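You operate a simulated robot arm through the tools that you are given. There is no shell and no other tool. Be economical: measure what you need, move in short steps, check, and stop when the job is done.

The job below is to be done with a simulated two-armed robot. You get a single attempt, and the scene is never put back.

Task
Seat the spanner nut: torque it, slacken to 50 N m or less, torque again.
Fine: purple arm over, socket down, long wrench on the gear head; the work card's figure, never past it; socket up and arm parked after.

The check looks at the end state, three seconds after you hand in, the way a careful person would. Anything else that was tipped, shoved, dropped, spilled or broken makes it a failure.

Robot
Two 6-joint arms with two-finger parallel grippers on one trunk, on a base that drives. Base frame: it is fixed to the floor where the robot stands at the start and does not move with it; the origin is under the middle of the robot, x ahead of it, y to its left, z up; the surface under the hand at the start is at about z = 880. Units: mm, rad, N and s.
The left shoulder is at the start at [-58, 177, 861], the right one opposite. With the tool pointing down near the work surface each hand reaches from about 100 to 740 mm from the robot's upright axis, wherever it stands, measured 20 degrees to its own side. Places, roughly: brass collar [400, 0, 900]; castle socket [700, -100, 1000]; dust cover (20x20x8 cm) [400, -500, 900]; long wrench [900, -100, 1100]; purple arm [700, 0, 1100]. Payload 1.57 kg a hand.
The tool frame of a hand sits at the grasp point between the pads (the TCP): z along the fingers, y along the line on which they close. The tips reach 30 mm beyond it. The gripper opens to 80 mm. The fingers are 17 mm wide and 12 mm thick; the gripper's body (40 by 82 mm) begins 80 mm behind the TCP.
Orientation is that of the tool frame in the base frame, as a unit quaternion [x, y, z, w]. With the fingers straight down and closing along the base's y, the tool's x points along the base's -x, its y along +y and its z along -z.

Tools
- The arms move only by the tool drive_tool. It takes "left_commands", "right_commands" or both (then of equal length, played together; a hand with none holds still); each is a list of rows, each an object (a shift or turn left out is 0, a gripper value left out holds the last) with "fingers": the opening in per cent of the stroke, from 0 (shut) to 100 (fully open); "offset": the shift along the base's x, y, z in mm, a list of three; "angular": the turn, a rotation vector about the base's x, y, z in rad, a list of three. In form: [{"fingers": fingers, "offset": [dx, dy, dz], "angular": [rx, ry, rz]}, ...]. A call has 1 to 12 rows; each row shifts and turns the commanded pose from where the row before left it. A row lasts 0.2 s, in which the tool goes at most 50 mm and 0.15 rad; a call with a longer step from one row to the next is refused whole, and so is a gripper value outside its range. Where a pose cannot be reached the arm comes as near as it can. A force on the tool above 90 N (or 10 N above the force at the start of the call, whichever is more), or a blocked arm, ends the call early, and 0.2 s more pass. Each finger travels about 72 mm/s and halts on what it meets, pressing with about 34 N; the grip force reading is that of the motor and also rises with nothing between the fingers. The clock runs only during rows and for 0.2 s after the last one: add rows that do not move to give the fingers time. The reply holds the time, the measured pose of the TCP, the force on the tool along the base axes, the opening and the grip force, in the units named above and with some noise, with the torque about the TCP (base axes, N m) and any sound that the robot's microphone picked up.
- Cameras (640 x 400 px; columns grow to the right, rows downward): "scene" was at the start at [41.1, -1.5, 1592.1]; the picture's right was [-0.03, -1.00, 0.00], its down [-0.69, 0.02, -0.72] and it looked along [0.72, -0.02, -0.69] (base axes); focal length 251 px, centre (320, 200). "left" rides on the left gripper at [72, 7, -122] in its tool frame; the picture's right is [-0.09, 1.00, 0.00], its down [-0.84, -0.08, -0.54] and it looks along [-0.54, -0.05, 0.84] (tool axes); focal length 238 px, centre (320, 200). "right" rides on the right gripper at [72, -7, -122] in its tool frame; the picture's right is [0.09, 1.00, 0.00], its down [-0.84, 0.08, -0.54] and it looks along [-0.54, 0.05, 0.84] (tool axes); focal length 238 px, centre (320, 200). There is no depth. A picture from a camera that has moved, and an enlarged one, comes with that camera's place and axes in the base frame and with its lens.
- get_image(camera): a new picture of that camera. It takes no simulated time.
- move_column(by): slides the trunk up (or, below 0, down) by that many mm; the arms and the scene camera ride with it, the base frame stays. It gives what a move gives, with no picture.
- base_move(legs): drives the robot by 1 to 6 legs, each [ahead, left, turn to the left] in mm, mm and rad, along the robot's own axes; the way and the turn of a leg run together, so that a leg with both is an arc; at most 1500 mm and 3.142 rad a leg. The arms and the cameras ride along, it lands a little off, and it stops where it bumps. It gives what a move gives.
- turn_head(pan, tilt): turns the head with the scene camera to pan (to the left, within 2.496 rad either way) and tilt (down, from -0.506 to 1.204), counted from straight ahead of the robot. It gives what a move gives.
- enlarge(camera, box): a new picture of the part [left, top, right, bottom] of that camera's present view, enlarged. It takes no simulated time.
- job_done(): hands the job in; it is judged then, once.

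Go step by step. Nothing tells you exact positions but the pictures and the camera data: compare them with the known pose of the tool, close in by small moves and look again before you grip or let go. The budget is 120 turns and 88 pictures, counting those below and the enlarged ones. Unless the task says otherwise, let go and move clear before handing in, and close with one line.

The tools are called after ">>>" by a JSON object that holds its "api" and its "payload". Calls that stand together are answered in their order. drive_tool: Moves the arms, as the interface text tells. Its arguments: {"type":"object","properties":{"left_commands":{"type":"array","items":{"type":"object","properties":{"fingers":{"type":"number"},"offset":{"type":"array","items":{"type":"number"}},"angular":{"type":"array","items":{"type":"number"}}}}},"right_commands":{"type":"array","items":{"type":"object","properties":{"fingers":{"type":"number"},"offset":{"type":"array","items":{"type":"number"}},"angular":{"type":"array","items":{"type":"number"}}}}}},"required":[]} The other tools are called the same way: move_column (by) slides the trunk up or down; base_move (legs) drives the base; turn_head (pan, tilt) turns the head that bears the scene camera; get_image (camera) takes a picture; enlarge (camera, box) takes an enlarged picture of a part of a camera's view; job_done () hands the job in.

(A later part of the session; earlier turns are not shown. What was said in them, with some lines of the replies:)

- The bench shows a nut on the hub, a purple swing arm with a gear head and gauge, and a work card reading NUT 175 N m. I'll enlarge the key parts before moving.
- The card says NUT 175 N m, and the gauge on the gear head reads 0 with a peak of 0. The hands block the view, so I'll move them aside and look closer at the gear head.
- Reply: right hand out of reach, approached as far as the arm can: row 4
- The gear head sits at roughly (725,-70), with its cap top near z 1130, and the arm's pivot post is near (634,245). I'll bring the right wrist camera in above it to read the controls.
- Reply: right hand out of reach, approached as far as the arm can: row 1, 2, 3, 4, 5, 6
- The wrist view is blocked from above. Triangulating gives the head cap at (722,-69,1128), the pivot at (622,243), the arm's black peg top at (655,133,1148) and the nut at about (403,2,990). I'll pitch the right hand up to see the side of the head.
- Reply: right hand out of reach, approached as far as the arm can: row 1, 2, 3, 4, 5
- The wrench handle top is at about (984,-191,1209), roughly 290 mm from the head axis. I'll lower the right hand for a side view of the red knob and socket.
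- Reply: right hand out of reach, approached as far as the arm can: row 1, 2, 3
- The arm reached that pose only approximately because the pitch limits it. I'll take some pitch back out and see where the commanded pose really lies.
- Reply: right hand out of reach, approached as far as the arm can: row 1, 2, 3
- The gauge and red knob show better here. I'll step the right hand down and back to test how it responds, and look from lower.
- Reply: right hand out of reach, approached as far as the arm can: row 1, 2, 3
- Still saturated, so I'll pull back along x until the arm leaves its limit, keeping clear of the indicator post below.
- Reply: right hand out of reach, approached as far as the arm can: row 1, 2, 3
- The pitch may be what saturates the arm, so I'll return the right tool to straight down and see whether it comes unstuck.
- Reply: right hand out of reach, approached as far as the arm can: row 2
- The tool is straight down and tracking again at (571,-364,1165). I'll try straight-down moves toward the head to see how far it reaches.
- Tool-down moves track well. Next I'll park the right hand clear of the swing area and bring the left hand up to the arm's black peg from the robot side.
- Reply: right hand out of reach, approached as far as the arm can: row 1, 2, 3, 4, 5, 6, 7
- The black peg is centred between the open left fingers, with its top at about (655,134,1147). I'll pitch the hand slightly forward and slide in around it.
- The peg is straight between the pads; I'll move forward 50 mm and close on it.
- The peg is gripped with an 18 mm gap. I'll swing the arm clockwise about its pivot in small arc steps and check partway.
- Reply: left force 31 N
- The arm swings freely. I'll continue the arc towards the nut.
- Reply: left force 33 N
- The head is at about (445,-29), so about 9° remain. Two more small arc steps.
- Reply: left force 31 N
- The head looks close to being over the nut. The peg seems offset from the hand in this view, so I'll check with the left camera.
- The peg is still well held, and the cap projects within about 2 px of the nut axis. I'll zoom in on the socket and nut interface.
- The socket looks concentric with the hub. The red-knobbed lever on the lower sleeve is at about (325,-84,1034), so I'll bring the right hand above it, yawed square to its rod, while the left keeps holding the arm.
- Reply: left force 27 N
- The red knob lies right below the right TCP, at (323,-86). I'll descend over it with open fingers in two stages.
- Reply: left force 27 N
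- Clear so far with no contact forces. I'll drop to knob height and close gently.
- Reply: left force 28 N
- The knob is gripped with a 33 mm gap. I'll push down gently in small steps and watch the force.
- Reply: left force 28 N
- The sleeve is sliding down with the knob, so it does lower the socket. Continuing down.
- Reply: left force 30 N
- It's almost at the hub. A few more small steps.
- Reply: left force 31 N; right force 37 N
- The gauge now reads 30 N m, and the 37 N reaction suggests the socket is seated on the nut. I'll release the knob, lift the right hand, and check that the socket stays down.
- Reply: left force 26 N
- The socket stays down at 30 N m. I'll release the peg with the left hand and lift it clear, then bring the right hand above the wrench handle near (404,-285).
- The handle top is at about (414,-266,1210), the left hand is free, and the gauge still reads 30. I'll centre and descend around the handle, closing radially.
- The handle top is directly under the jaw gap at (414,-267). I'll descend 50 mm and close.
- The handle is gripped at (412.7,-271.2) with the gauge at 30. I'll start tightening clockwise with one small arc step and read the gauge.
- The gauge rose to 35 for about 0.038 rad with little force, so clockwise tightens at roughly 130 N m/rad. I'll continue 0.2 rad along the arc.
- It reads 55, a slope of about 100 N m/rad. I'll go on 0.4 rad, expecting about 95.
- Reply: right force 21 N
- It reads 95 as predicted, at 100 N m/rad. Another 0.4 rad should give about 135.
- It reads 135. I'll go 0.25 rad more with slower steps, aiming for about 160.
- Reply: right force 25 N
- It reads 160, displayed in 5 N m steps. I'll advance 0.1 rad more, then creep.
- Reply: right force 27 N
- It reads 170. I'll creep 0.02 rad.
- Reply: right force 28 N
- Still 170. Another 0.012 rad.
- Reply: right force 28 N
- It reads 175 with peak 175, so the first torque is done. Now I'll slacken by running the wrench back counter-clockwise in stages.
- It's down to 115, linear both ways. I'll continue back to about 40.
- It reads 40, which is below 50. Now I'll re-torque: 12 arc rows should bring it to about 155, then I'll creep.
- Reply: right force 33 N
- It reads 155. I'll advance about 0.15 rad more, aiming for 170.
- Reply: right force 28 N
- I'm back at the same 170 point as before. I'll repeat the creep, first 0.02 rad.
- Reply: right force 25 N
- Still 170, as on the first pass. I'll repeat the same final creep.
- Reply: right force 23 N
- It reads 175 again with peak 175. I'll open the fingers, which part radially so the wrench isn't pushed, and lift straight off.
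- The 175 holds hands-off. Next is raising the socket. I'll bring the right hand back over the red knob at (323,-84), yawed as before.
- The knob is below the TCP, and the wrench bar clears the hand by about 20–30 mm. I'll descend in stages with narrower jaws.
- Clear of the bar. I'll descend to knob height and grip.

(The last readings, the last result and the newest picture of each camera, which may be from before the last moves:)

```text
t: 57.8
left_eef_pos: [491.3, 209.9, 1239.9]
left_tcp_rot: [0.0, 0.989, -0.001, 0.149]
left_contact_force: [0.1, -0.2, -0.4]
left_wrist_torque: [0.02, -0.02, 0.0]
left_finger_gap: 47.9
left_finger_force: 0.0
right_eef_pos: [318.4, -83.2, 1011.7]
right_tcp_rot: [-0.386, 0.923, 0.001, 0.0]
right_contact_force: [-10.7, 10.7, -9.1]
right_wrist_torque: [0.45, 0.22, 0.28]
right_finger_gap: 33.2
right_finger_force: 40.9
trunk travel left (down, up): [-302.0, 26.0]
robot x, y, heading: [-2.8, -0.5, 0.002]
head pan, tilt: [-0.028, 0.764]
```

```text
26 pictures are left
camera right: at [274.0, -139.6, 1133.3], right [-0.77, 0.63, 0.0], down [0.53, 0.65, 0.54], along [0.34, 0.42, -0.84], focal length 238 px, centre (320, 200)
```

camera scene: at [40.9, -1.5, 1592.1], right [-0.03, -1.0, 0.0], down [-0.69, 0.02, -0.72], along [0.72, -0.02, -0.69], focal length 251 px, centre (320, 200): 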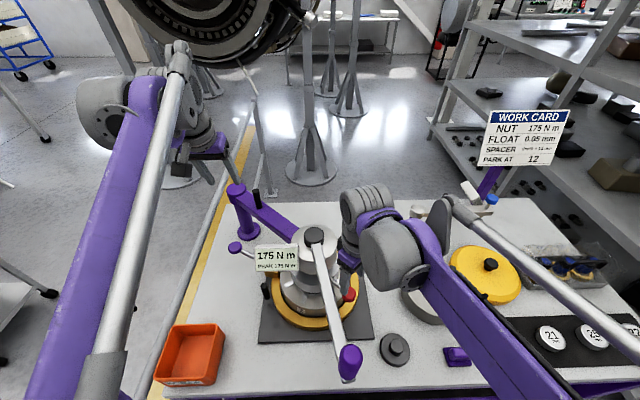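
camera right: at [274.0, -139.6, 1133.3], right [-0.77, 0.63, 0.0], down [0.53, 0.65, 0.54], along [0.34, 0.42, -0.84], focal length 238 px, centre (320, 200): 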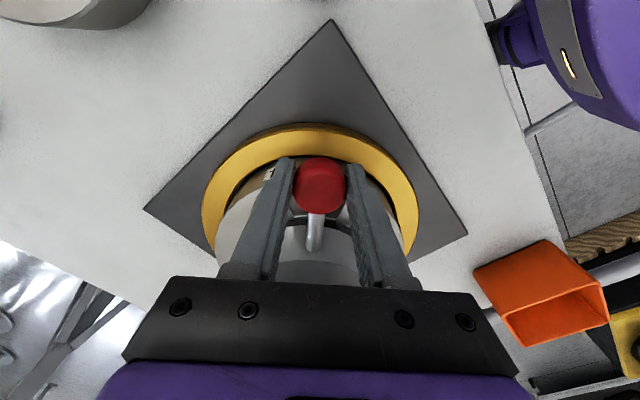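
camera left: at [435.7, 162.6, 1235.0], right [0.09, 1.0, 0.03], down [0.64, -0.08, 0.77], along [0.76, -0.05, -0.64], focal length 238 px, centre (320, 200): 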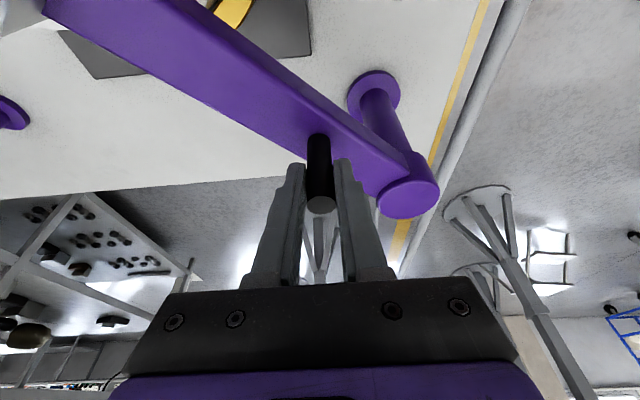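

Gripped. I'll raise the knob about 33 mm back to its start height.

>>> {"api": "drive_tool", "payload": {"right_commands": [{"offset": [-1, 1, 5]}, {"offset": [0, 0, 6]}, {"offset": [0, 0, 6]}, {"offset": [0, 0, 6]}, {"offset": [0, 0, 6]}, {"offset": [0, 0, 4]}, {}]}}

>>> {"api": "enlarge", "payload": {"camera": "scene", "box": [240, 210, 400, 320]}}

```text
t: 59.4
left_eef_pos: [493.2, 206.2, 1238.0]
left_tcp_rot: [-0.001, 0.989, 0.001, 0.149]
left_contact_force: [-0.5, -0.5, -0.2]
left_wrist_torque: [0.01, -0.01, 0.03]
left_finger_gap: 47.9
left_finger_force: 0.1
right_eef_pos: [321.0, -84.9, 1044.4]
right_tcp_rot: [-0.386, 0.922, 0.0, -0.001]
right_contact_force: [-3.5, -4.1, -33.3]
right_wrist_torque: [0.36, 0.23, 0.03]
right_finger_gap: 33.1
right_finger_force: 40.8
trunk travel left (down, up): [-302.0, 26.0]
robot x, y, heading: [2.8, -0.4, -0.001]
head pan, tilt: [-0.028, 0.764]
```

```text
3.64 times, centred on (320, 265) of scene
camera zoom: at [42.3, -2.8, 1591.8], right [-0.03, -1.0, 0.0], down [-0.69, 0.02, -0.72], along [0.72, -0.02, -0.69], focal length 911 px, centre (320, -36)
```

zoom: 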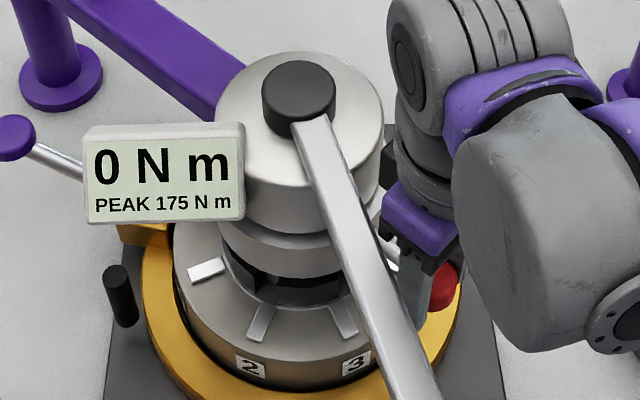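

The socket is up, the gauge reads 0 and the knob is at its top stop. I'll release it and lift away. Since the wrench sweep would pass near the indicator fixture, I'll then turn the free wrench back to its original orientation before swinging the arm.

>>> {"api": "drive_tool", "payload": {"right_commands": [{"offset": [0, 0, -2], "fingers": 40}, {"fingers": 60}, {"fingers": 62}, {"offset": [0, 0, 30]}, {"offset": [0, 0, 40]}, {"offset": [0, 0, 45]}, {"offset": [0, 0, 45]}, {"offset": [0, 0, 45]}, {"offset": [0, 0, 45]}, {}]}}

>>> {"api": "drive_tool", "payload": {"right_commands": [{"offset": [-15, 0, 0], "angular": [0, 0, -0.15]}, {"offset": [-15, 0, 0], "angular": [0, 0, -0.15]}, {"offset": [-15, 0, 0], "angular": [0, 0, -0.15]}, {"offset": [-15, 0, 0], "angular": [0, 0, -0.15]}, {"offset": [-15, 0, 0], "angular": [0, 0, -0.15]}, {"offset": [-15, 0, 0], "angular": [0, 0, -0.15]}, {"offset": [-15, 0, 0], "angular": [0, 0, -0.15]}, {"offset": [-15, 0, 0], "angular": [0, 0, -0.15]}, {"offset": [-15, 6, 0], "angular": [0, 0, -0.15]}, {"offset": [-15, 8, 0], "angular": [0, 0, -0.15]}, {"offset": [-15, 10, 0], "angular": [0, 0, -0.15]}, {"offset": [-15, 10, 0], "angular": [0, 0, -0.15]}]}}

>>> {"api": "get_image", "payload": {"camera": "scene"}}

>>> {"api": "get_image", "payload": {"camera": "right"}}

```text
t: 61.6
left_eef_pos: [493.6, 207.9, 1238.3]
left_tcp_rot: [-0.001, 0.989, 0.0, 0.151]
left_contact_force: [-0.6, 0.3, 0.3]
left_wrist_torque: [-0.01, 0.0, -0.02]
left_finger_gap: 48.2
left_finger_force: 0.1
right_eef_pos: [319.5, -83.6, 1292.4]
right_tcp_rot: [-0.386, 0.923, 0.0, -0.001]
right_contact_force: [0.3, 0.1, -0.5]
right_wrist_torque: [-0.02, 0.0, 0.0]
right_finger_gap: 49.8
right_finger_force: 0.0
trunk travel left (down, up): [-302.0, 26.0]
robot x, y, heading: [-0.5, -2.2, -0.003]
head pan, tilt: [-0.028, 0.764]
```

```text
t: 64.2
left_eef_pos: [493.0, 209.2, 1238.6]
left_tcp_rot: [0.0, 0.989, 0.0, 0.149]
left_contact_force: [0.1, 0.5, -0.4]
left_wrist_torque: [-0.01, 0.03, -0.02]
left_finger_gap: 47.9
left_finger_force: 0.0
right_eef_pos: [139.4, -49.6, 1293.7]
right_tcp_rot: [0.483, 0.876, 0.001, 0.0]
right_contact_force: [0.7, 0.2, -1.2]
right_wrist_torque: [0.02, -0.01, -0.02]
right_finger_gap: 49.6
right_finger_force: 0.1
trunk travel left (down, up): [-302.0, 26.0]
robot x, y, heading: [-1.3, -0.3, -0.001]
head pan, tilt: [-0.028, 0.764]
```

```text
24 pictures are left
camera scene: at [41.0, -1.6, 1592.1], right [-0.03, -1.0, 0.0], down [-0.69, 0.02, -0.72], along [0.72, -0.02, -0.69], focal length 251 px, centre (320, 200)
```

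scene: 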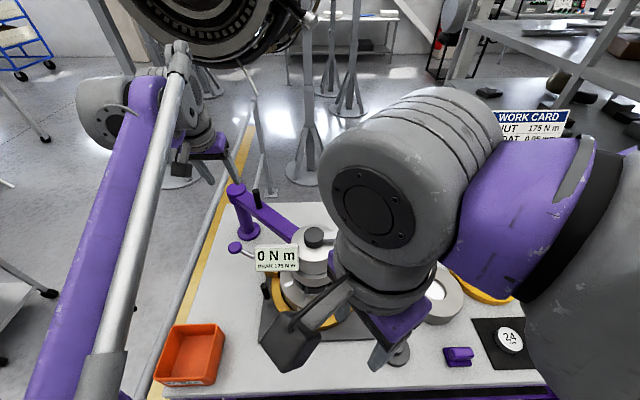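

```text
23 pictures are left
camera right: at [96.2, 7.4, 1415.1], right [0.79, 0.61, 0.0], down [0.51, -0.67, 0.54], along [0.33, -0.43, -0.84], focal length 238 px, centre (320, 200)
```

right: 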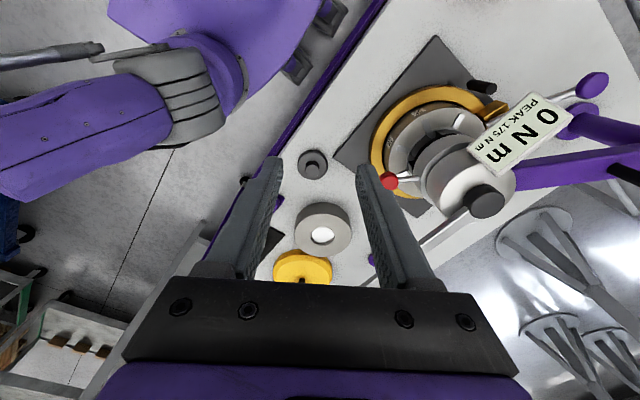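

The wrench has already returned near its original orientation, toward −y, with the socket up and the gauge at 0. So it doesn't need turning; I'll park the right hand clear to the right and check.

>>> {"api": "drive_tool", "payload": {"right_commands": [{"offset": [15, -20, 10], "angular": [0, 0, 0.1]}, {"offset": [15, -35, 10], "angular": [0, 0, 0.1]}, {"offset": [15, -35, 10], "angular": [0, 0, 0.1]}, {"offset": [15, -35, 10], "angular": [0, 0, 0.1]}, {"offset": [15, -35, 0], "angular": [0, 0, 0.1]}, {"offset": [20, -35, 0], "angular": [0, 0, 0.1]}, {"offset": [20, -40, 0], "angular": [0, 0, 0.1]}, {"offset": [20, -40, 0], "angular": [0, 0, 0.1]}, {"offset": [20, -40, 0], "angular": [0, 0, 0.1]}, {"offset": [20, -40, 0], "angular": [0, 0, 0.1]}, {}]}}

>>> {"api": "get_image", "payload": {"camera": "scene"}}

>>> {"api": "enlarge", "payload": {"camera": "scene", "box": [240, 190, 460, 320]}}

```text
t: 66.6
left_eef_pos: [492.6, 209.7, 1239.3]
left_tcp_rot: [0.0, 0.989, 0.001, 0.15]
left_contact_force: [0.0, 0.3, -0.6]
left_wrist_torque: [0.02, -0.03, -0.01]
left_finger_gap: 47.8
left_finger_force: 0.0
right_eef_pos: [313.1, -406.0, 1333.6]
right_tcp_rot: [0.003, 1.0, 0.001, 0.0]
right_contact_force: [-0.4, -0.2, 0.2]
right_wrist_torque: [0.0, -0.03, 0.03]
right_finger_gap: 49.6
right_finger_force: 0.2
trunk travel left (down, up): [-302.0, 26.0]
robot x, y, heading: [0.2, -3.5, -0.006]
head pan, tilt: [-0.028, 0.764]
```

```text
22 pictures are left
camera scene: at [40.2, -0.3, 1592.0], right [-0.03, -1.0, 0.0], down [-0.69, 0.02, -0.72], along [0.72, -0.02, -0.69], focal length 251 px, centre (320, 200)
```

scene: 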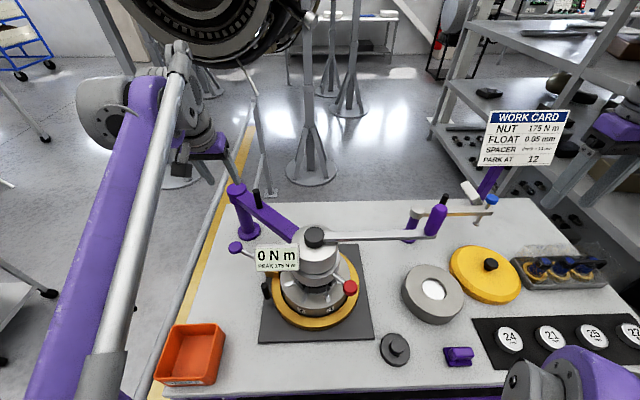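

```text
2.91 times, centred on (350, 255) of scene
camera zoom: at [40.2, -0.3, 1592.0], right [-0.03, -1.0, 0.0], down [-0.69, 0.02, -0.72], along [0.72, -0.02, -0.69], focal length 729 px, centre (233, 40)
```

zoom: 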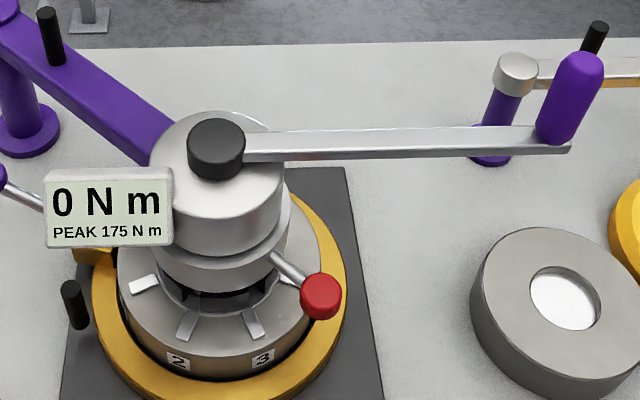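

All is as at the start, with the socket up. Now I'll return the left hand over the peg at (540,156) and check before gripping.

>>> {"api": "drive_tool", "payload": {"left_commands": [{"offset": [20, -20, 0], "fingers": 80}, {"offset": [20, -22, 0]}, {"offset": [7, -10, -25]}, {}]}}

>>> {"api": "get_image", "payload": {"camera": "left"}}

```text
t: 67.6
left_eef_pos: [540.3, 154.8, 1214.0]
left_tcp_rot: [0.0, 0.989, 0.0, 0.15]
left_contact_force: [0.0, -0.3, 0.4]
left_wrist_torque: [0.01, -0.01, 0.0]
left_finger_gap: 64.0
left_finger_force: 0.1
right_eef_pos: [314.8, -404.1, 1333.6]
right_tcp_rot: [0.003, 1.0, 0.0, 0.0]
right_contact_force: [0.1, -0.4, 0.7]
right_wrist_torque: [0.02, -0.01, 0.0]
right_finger_gap: 49.6
right_finger_force: 0.1
trunk travel left (down, up): [-302.0, 26.0]
robot x, y, heading: [-1.8, -1.7, -0.001]
head pan, tilt: [-0.028, 0.764]
```

```text
20 pictures are left
camera left: at [435.9, 162.7, 1308.6], right [0.09, 1.0, 0.03], down [0.64, -0.08, 0.77], along [0.76, -0.05, -0.64], focal length 238 px, centre (320, 200)
```

left: 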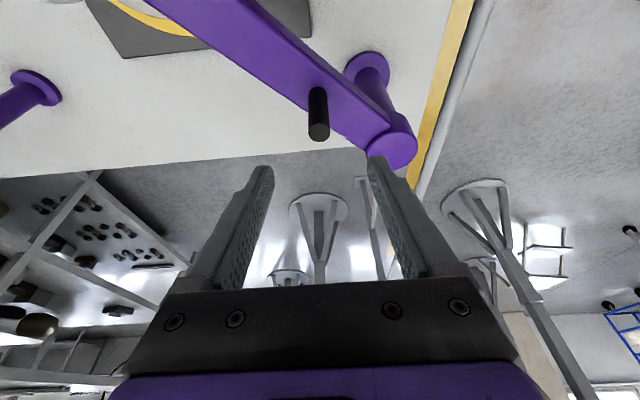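

The peg is aligned. I'll descend to z 1140 and grip it.

>>> {"api": "drive_tool", "payload": {"left_commands": [{"offset": [0, 1, -25]}, {"offset": [0, 0, -25]}, {"offset": [0, 0, -24]}, {}, {"fingers": 20}, {"fingers": 0}, {"fingers": 0}]}}

>>> {"api": "get_image", "payload": {"camera": "left"}}

```text
t: 69.2
left_eef_pos: [539.6, 156.9, 1138.4]
left_tcp_rot: [0.0, 0.989, 0.0, 0.15]
left_contact_force: [-1.3, -3.6, -3.1]
left_wrist_torque: [-0.06, -0.23, -0.01]
left_finger_gap: 18.0
left_finger_force: 33.0
right_eef_pos: [314.7, -404.9, 1334.1]
right_tcp_rot: [0.003, 1.0, 0.0, 0.001]
right_contact_force: [-0.4, 0.1, 1.1]
right_wrist_torque: [0.01, -0.02, 0.02]
right_finger_gap: 49.8
right_finger_force: 0.0
trunk travel left (down, up): [-302.0, 26.0]
robot x, y, heading: [-0.2, -4.5, -0.001]
head pan, tilt: [-0.028, 0.764]
```

```text
19 pictures are left
camera left: at [435.5, 163.5, 1233.8], right [0.09, 1.0, 0.03], down [0.64, -0.08, 0.77], along [0.76, -0.05, -0.64], focal length 238 px, centre (320, 200)
```

left: 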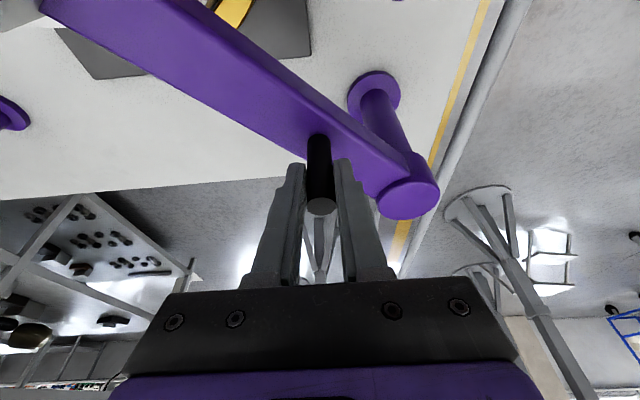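

Gripped. I'll swing the arm back counter-clockwise along the fitted arc (pivot (617,242), r 115), first half.

>>> {"api": "drive_tool", "payload": {"left_commands": [{"offset": [8.8, -7.2, 0]}, {"offset": [9.7, -6.5, 0]}, {"offset": [10.1, -5.3, 0]}, {"offset": [10.6, -4.4, 0]}, {"offset": [11.2, -3.3, 0]}, {"offset": [11.2, -2.1, 0]}, {}]}}

>>> {"api": "get_image", "payload": {"camera": "scene"}}

```text
t: 70.8
left_eef_pos: [602.8, 127.4, 1138.9]
left_tcp_rot: [0.0, 0.989, 0.0, 0.15]
left_contact_force: [3.7, 0.5, -1.2]
left_wrist_torque: [0.02, -0.51, -0.25]
left_finger_gap: 17.4
left_finger_force: 32.3
right_eef_pos: [315.9, -405.3, 1334.0]
right_tcp_rot: [0.003, 1.0, 0.0, 0.0]
right_contact_force: [-0.6, 0.3, 1.1]
right_wrist_torque: [0.0, -0.01, 0.0]
right_finger_gap: 49.3
right_finger_force: 0.1
trunk travel left (down, up): [-302.0, 26.0]
robot x, y, heading: [0.9, -1.7, 0.003]
head pan, tilt: [-0.028, 0.764]
```

```text
18 pictures are left
camera scene: at [42.3, -1.4, 1592.2], right [-0.03, -1.0, 0.0], down [-0.69, 0.02, -0.72], along [0.72, -0.02, -0.69], focal length 251 px, centre (320, 200)
```

scene: 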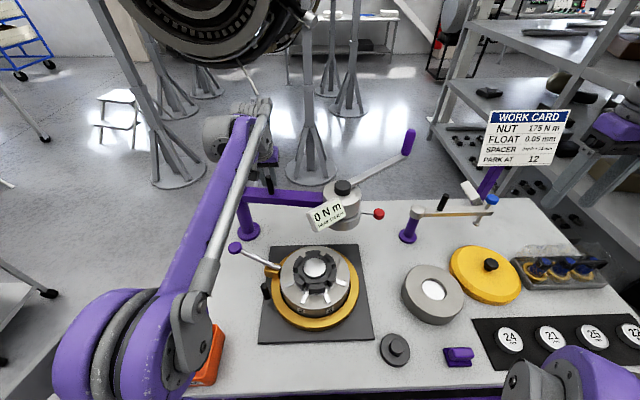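

Halfway, and moving freely. I'll finish the arc back to the original park position.

>>> {"api": "drive_tool", "payload": {"left_commands": [{"offset": [11.4, -1.0, 0]}, {"offset": [11.6, 0.1, 0]}, {"offset": [11.4, 1.3, 0]}, {"offset": [11.2, 2.4, 0]}, {"offset": [6.5, 2.0, 0]}, {}]}}

>>> {"api": "get_image", "payload": {"camera": "scene"}}

```text
t: 72.2
left_eef_pos: [654.7, 133.0, 1139.3]
left_tcp_rot: [0.0, 0.989, 0.0, 0.15]
left_contact_force: [6.7, 0.8, 4.7]
left_wrist_torque: [-0.05, -0.5, -0.2]
left_finger_gap: 18.0
left_finger_force: 32.9
right_eef_pos: [315.0, -404.8, 1333.2]
right_tcp_rot: [0.003, 1.0, 0.0, -0.001]
right_contact_force: [-0.3, 0.4, 0.1]
right_wrist_torque: [0.01, -0.01, 0.03]
right_finger_gap: 49.6
right_finger_force: 0.0
trunk travel left (down, up): [-302.0, 26.0]
robot x, y, heading: [2.2, -3.8, -0.003]
head pan, tilt: [-0.028, 0.764]
```

```text
17 pictures are left
camera scene: at [41.7, -1.4, 1592.2], right [-0.03, -1.0, 0.0], down [-0.69, 0.02, -0.72], along [0.72, -0.02, -0.69], focal length 251 px, centre (320, 200)
```

scene: 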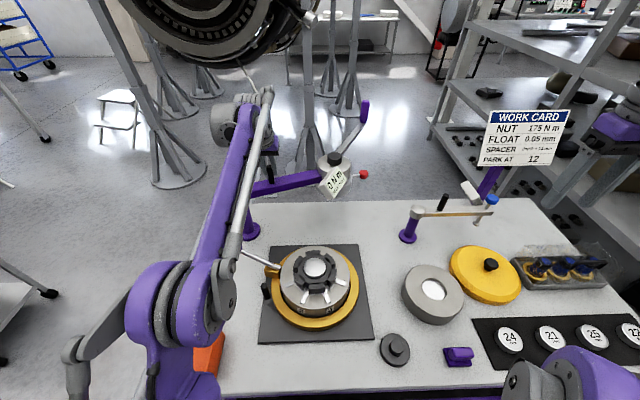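

The cap, handle and red knob match their original pixels within 1 px. I'll nudge the last millimetre, release, back straight off the peg and withdraw.

>>> {"api": "drive_tool", "payload": {"left_commands": [{"offset": [1.0, 0.3, 0]}, {}, {"fingers": 60}, {"fingers": 90}, {"fingers": 90}, {"offset": [-16, 0, 2]}, {"offset": [-18, 0, 3]}, {"offset": [-18, 0, 3]}, {"offset": [-22, 4, 10], "angular": [0, 0.1, 0]}, {"offset": [-22, 5, 11], "angular": [0, 0.1, 0]}, {"offset": [-22, 5, 11], "angular": [0, 0.1, 0]}, {}]}}

>>> {"api": "get_image", "payload": {"camera": "left"}}

```text
t: 74.8
left_eef_pos: [536.7, 147.9, 1181.6]
left_tcp_rot: [0.0, 1.0, -0.001, -0.002]
left_contact_force: [-0.4, 0.3, 0.5]
left_wrist_torque: [0.0, 0.02, 0.02]
left_finger_gap: 72.0
left_finger_force: 0.0
right_eef_pos: [315.3, -404.6, 1333.8]
right_tcp_rot: [0.004, 1.0, 0.0, 0.0]
right_contact_force: [-0.5, -0.1, 0.0]
right_wrist_torque: [-0.01, -0.02, 0.0]
right_finger_gap: 49.5
right_finger_force: 0.0
trunk travel left (down, up): [-302.0, 26.0]
robot x, y, heading: [0.6, -3.8, 0.003]
head pan, tilt: [-0.028, 0.764]
```

```text
16 pictures are left
camera left: at [465.5, 154.6, 1302.1], right [0.09, 1.0, 0.0], down [0.84, -0.08, 0.54], along [0.54, -0.05, -0.84], focal length 238 px, centre (320, 200)
```

left: 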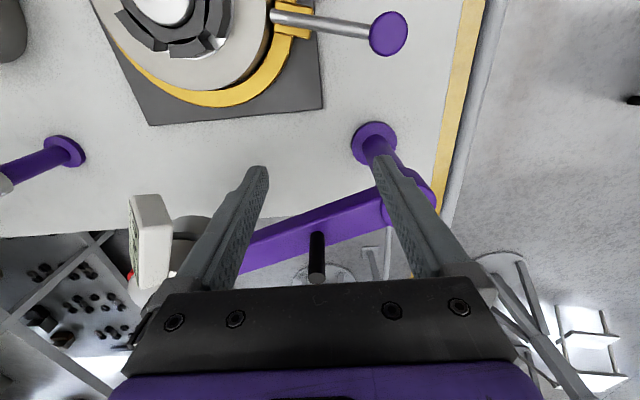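

The view matches the pre-swing picture, so the arm is parked and released. I'll withdraw the left hand and do a final check.

>>> {"api": "drive_tool", "payload": {"left_commands": [{"offset": [-33, 19, 24]}, {"offset": [-33, 19, 24]}, {"offset": [-33, 19, 24]}, {"offset": [-33, 19, 24]}, {"offset": [-33, 19, 24]}, {"offset": [-33, 19, 24]}, {}]}}

>>> {"api": "get_image", "payload": {"camera": "scene"}}

>>> {"api": "enlarge", "payload": {"camera": "scene", "box": [220, 90, 400, 320]}}

```text
t: 76.4
left_eef_pos: [338.2, 261.5, 1323.9]
left_tcp_rot: [0.0, 1.0, 0.0, 0.001]
left_contact_force: [-0.2, 0.0, -0.4]
left_wrist_torque: [-0.02, -0.02, 0.01]
left_finger_gap: 71.9
left_finger_force: 0.1
right_eef_pos: [315.9, -404.6, 1333.0]
right_tcp_rot: [0.003, 1.0, 0.0, 0.0]
right_contact_force: [0.1, 0.9, -0.7]
right_wrist_torque: [0.05, 0.0, 0.05]
right_finger_gap: 49.8
right_finger_force: 0.1
trunk travel left (down, up): [-302.0, 26.0]
robot x, y, heading: [0.3, -0.2, -0.002]
head pan, tilt: [-0.028, 0.764]
```

```text
15 pictures are left
camera scene: at [41.8, -1.6, 1592.0], right [-0.03, -1.0, 0.0], down [-0.69, 0.02, -0.72], along [0.72, -0.02, -0.69], focal length 251 px, centre (320, 200)
```

scene: 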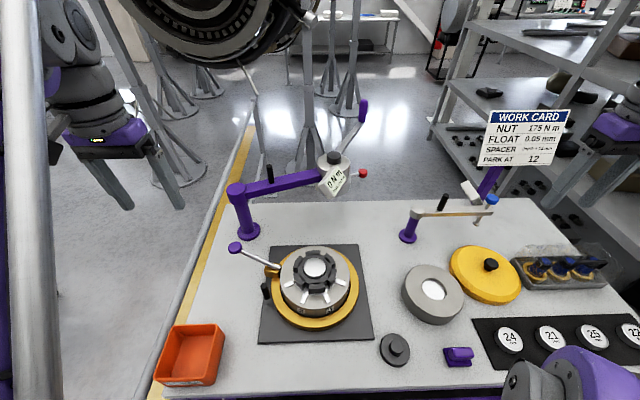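

```text
1.74 times, centred on (310, 205) of scene
camera zoom: at [41.8, -1.6, 1592.0], right [-0.03, -1.0, 0.0], down [-0.69, 0.02, -0.72], along [0.72, -0.02, -0.69], focal length 436 px, centre (337, 191)
```

zoom: 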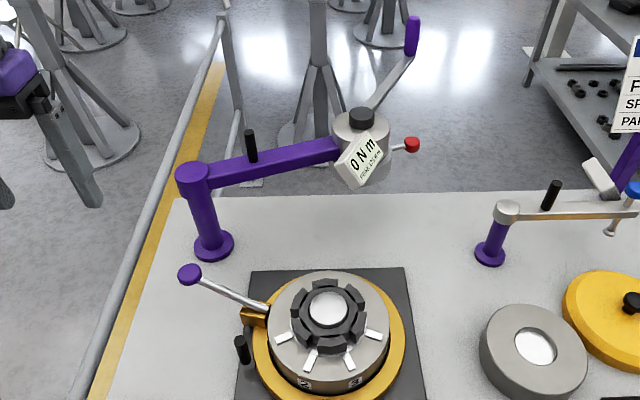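

The purple arm is back at its starting pose with the socket up, the gauge reads 0 with a peak of 175, and both hands are clear. Handing in.

>>> {"api": "job_done", "payload": {}}

```text
The job is handed in.
```

The spanner nut was torqued to 175 N m, slackened to 40 N m and torqued again to 175 N m. The gauge's peak never went above 175, though it displays in 5 N m steps; the socket is up, the purple arm is parked and both hands are clear.
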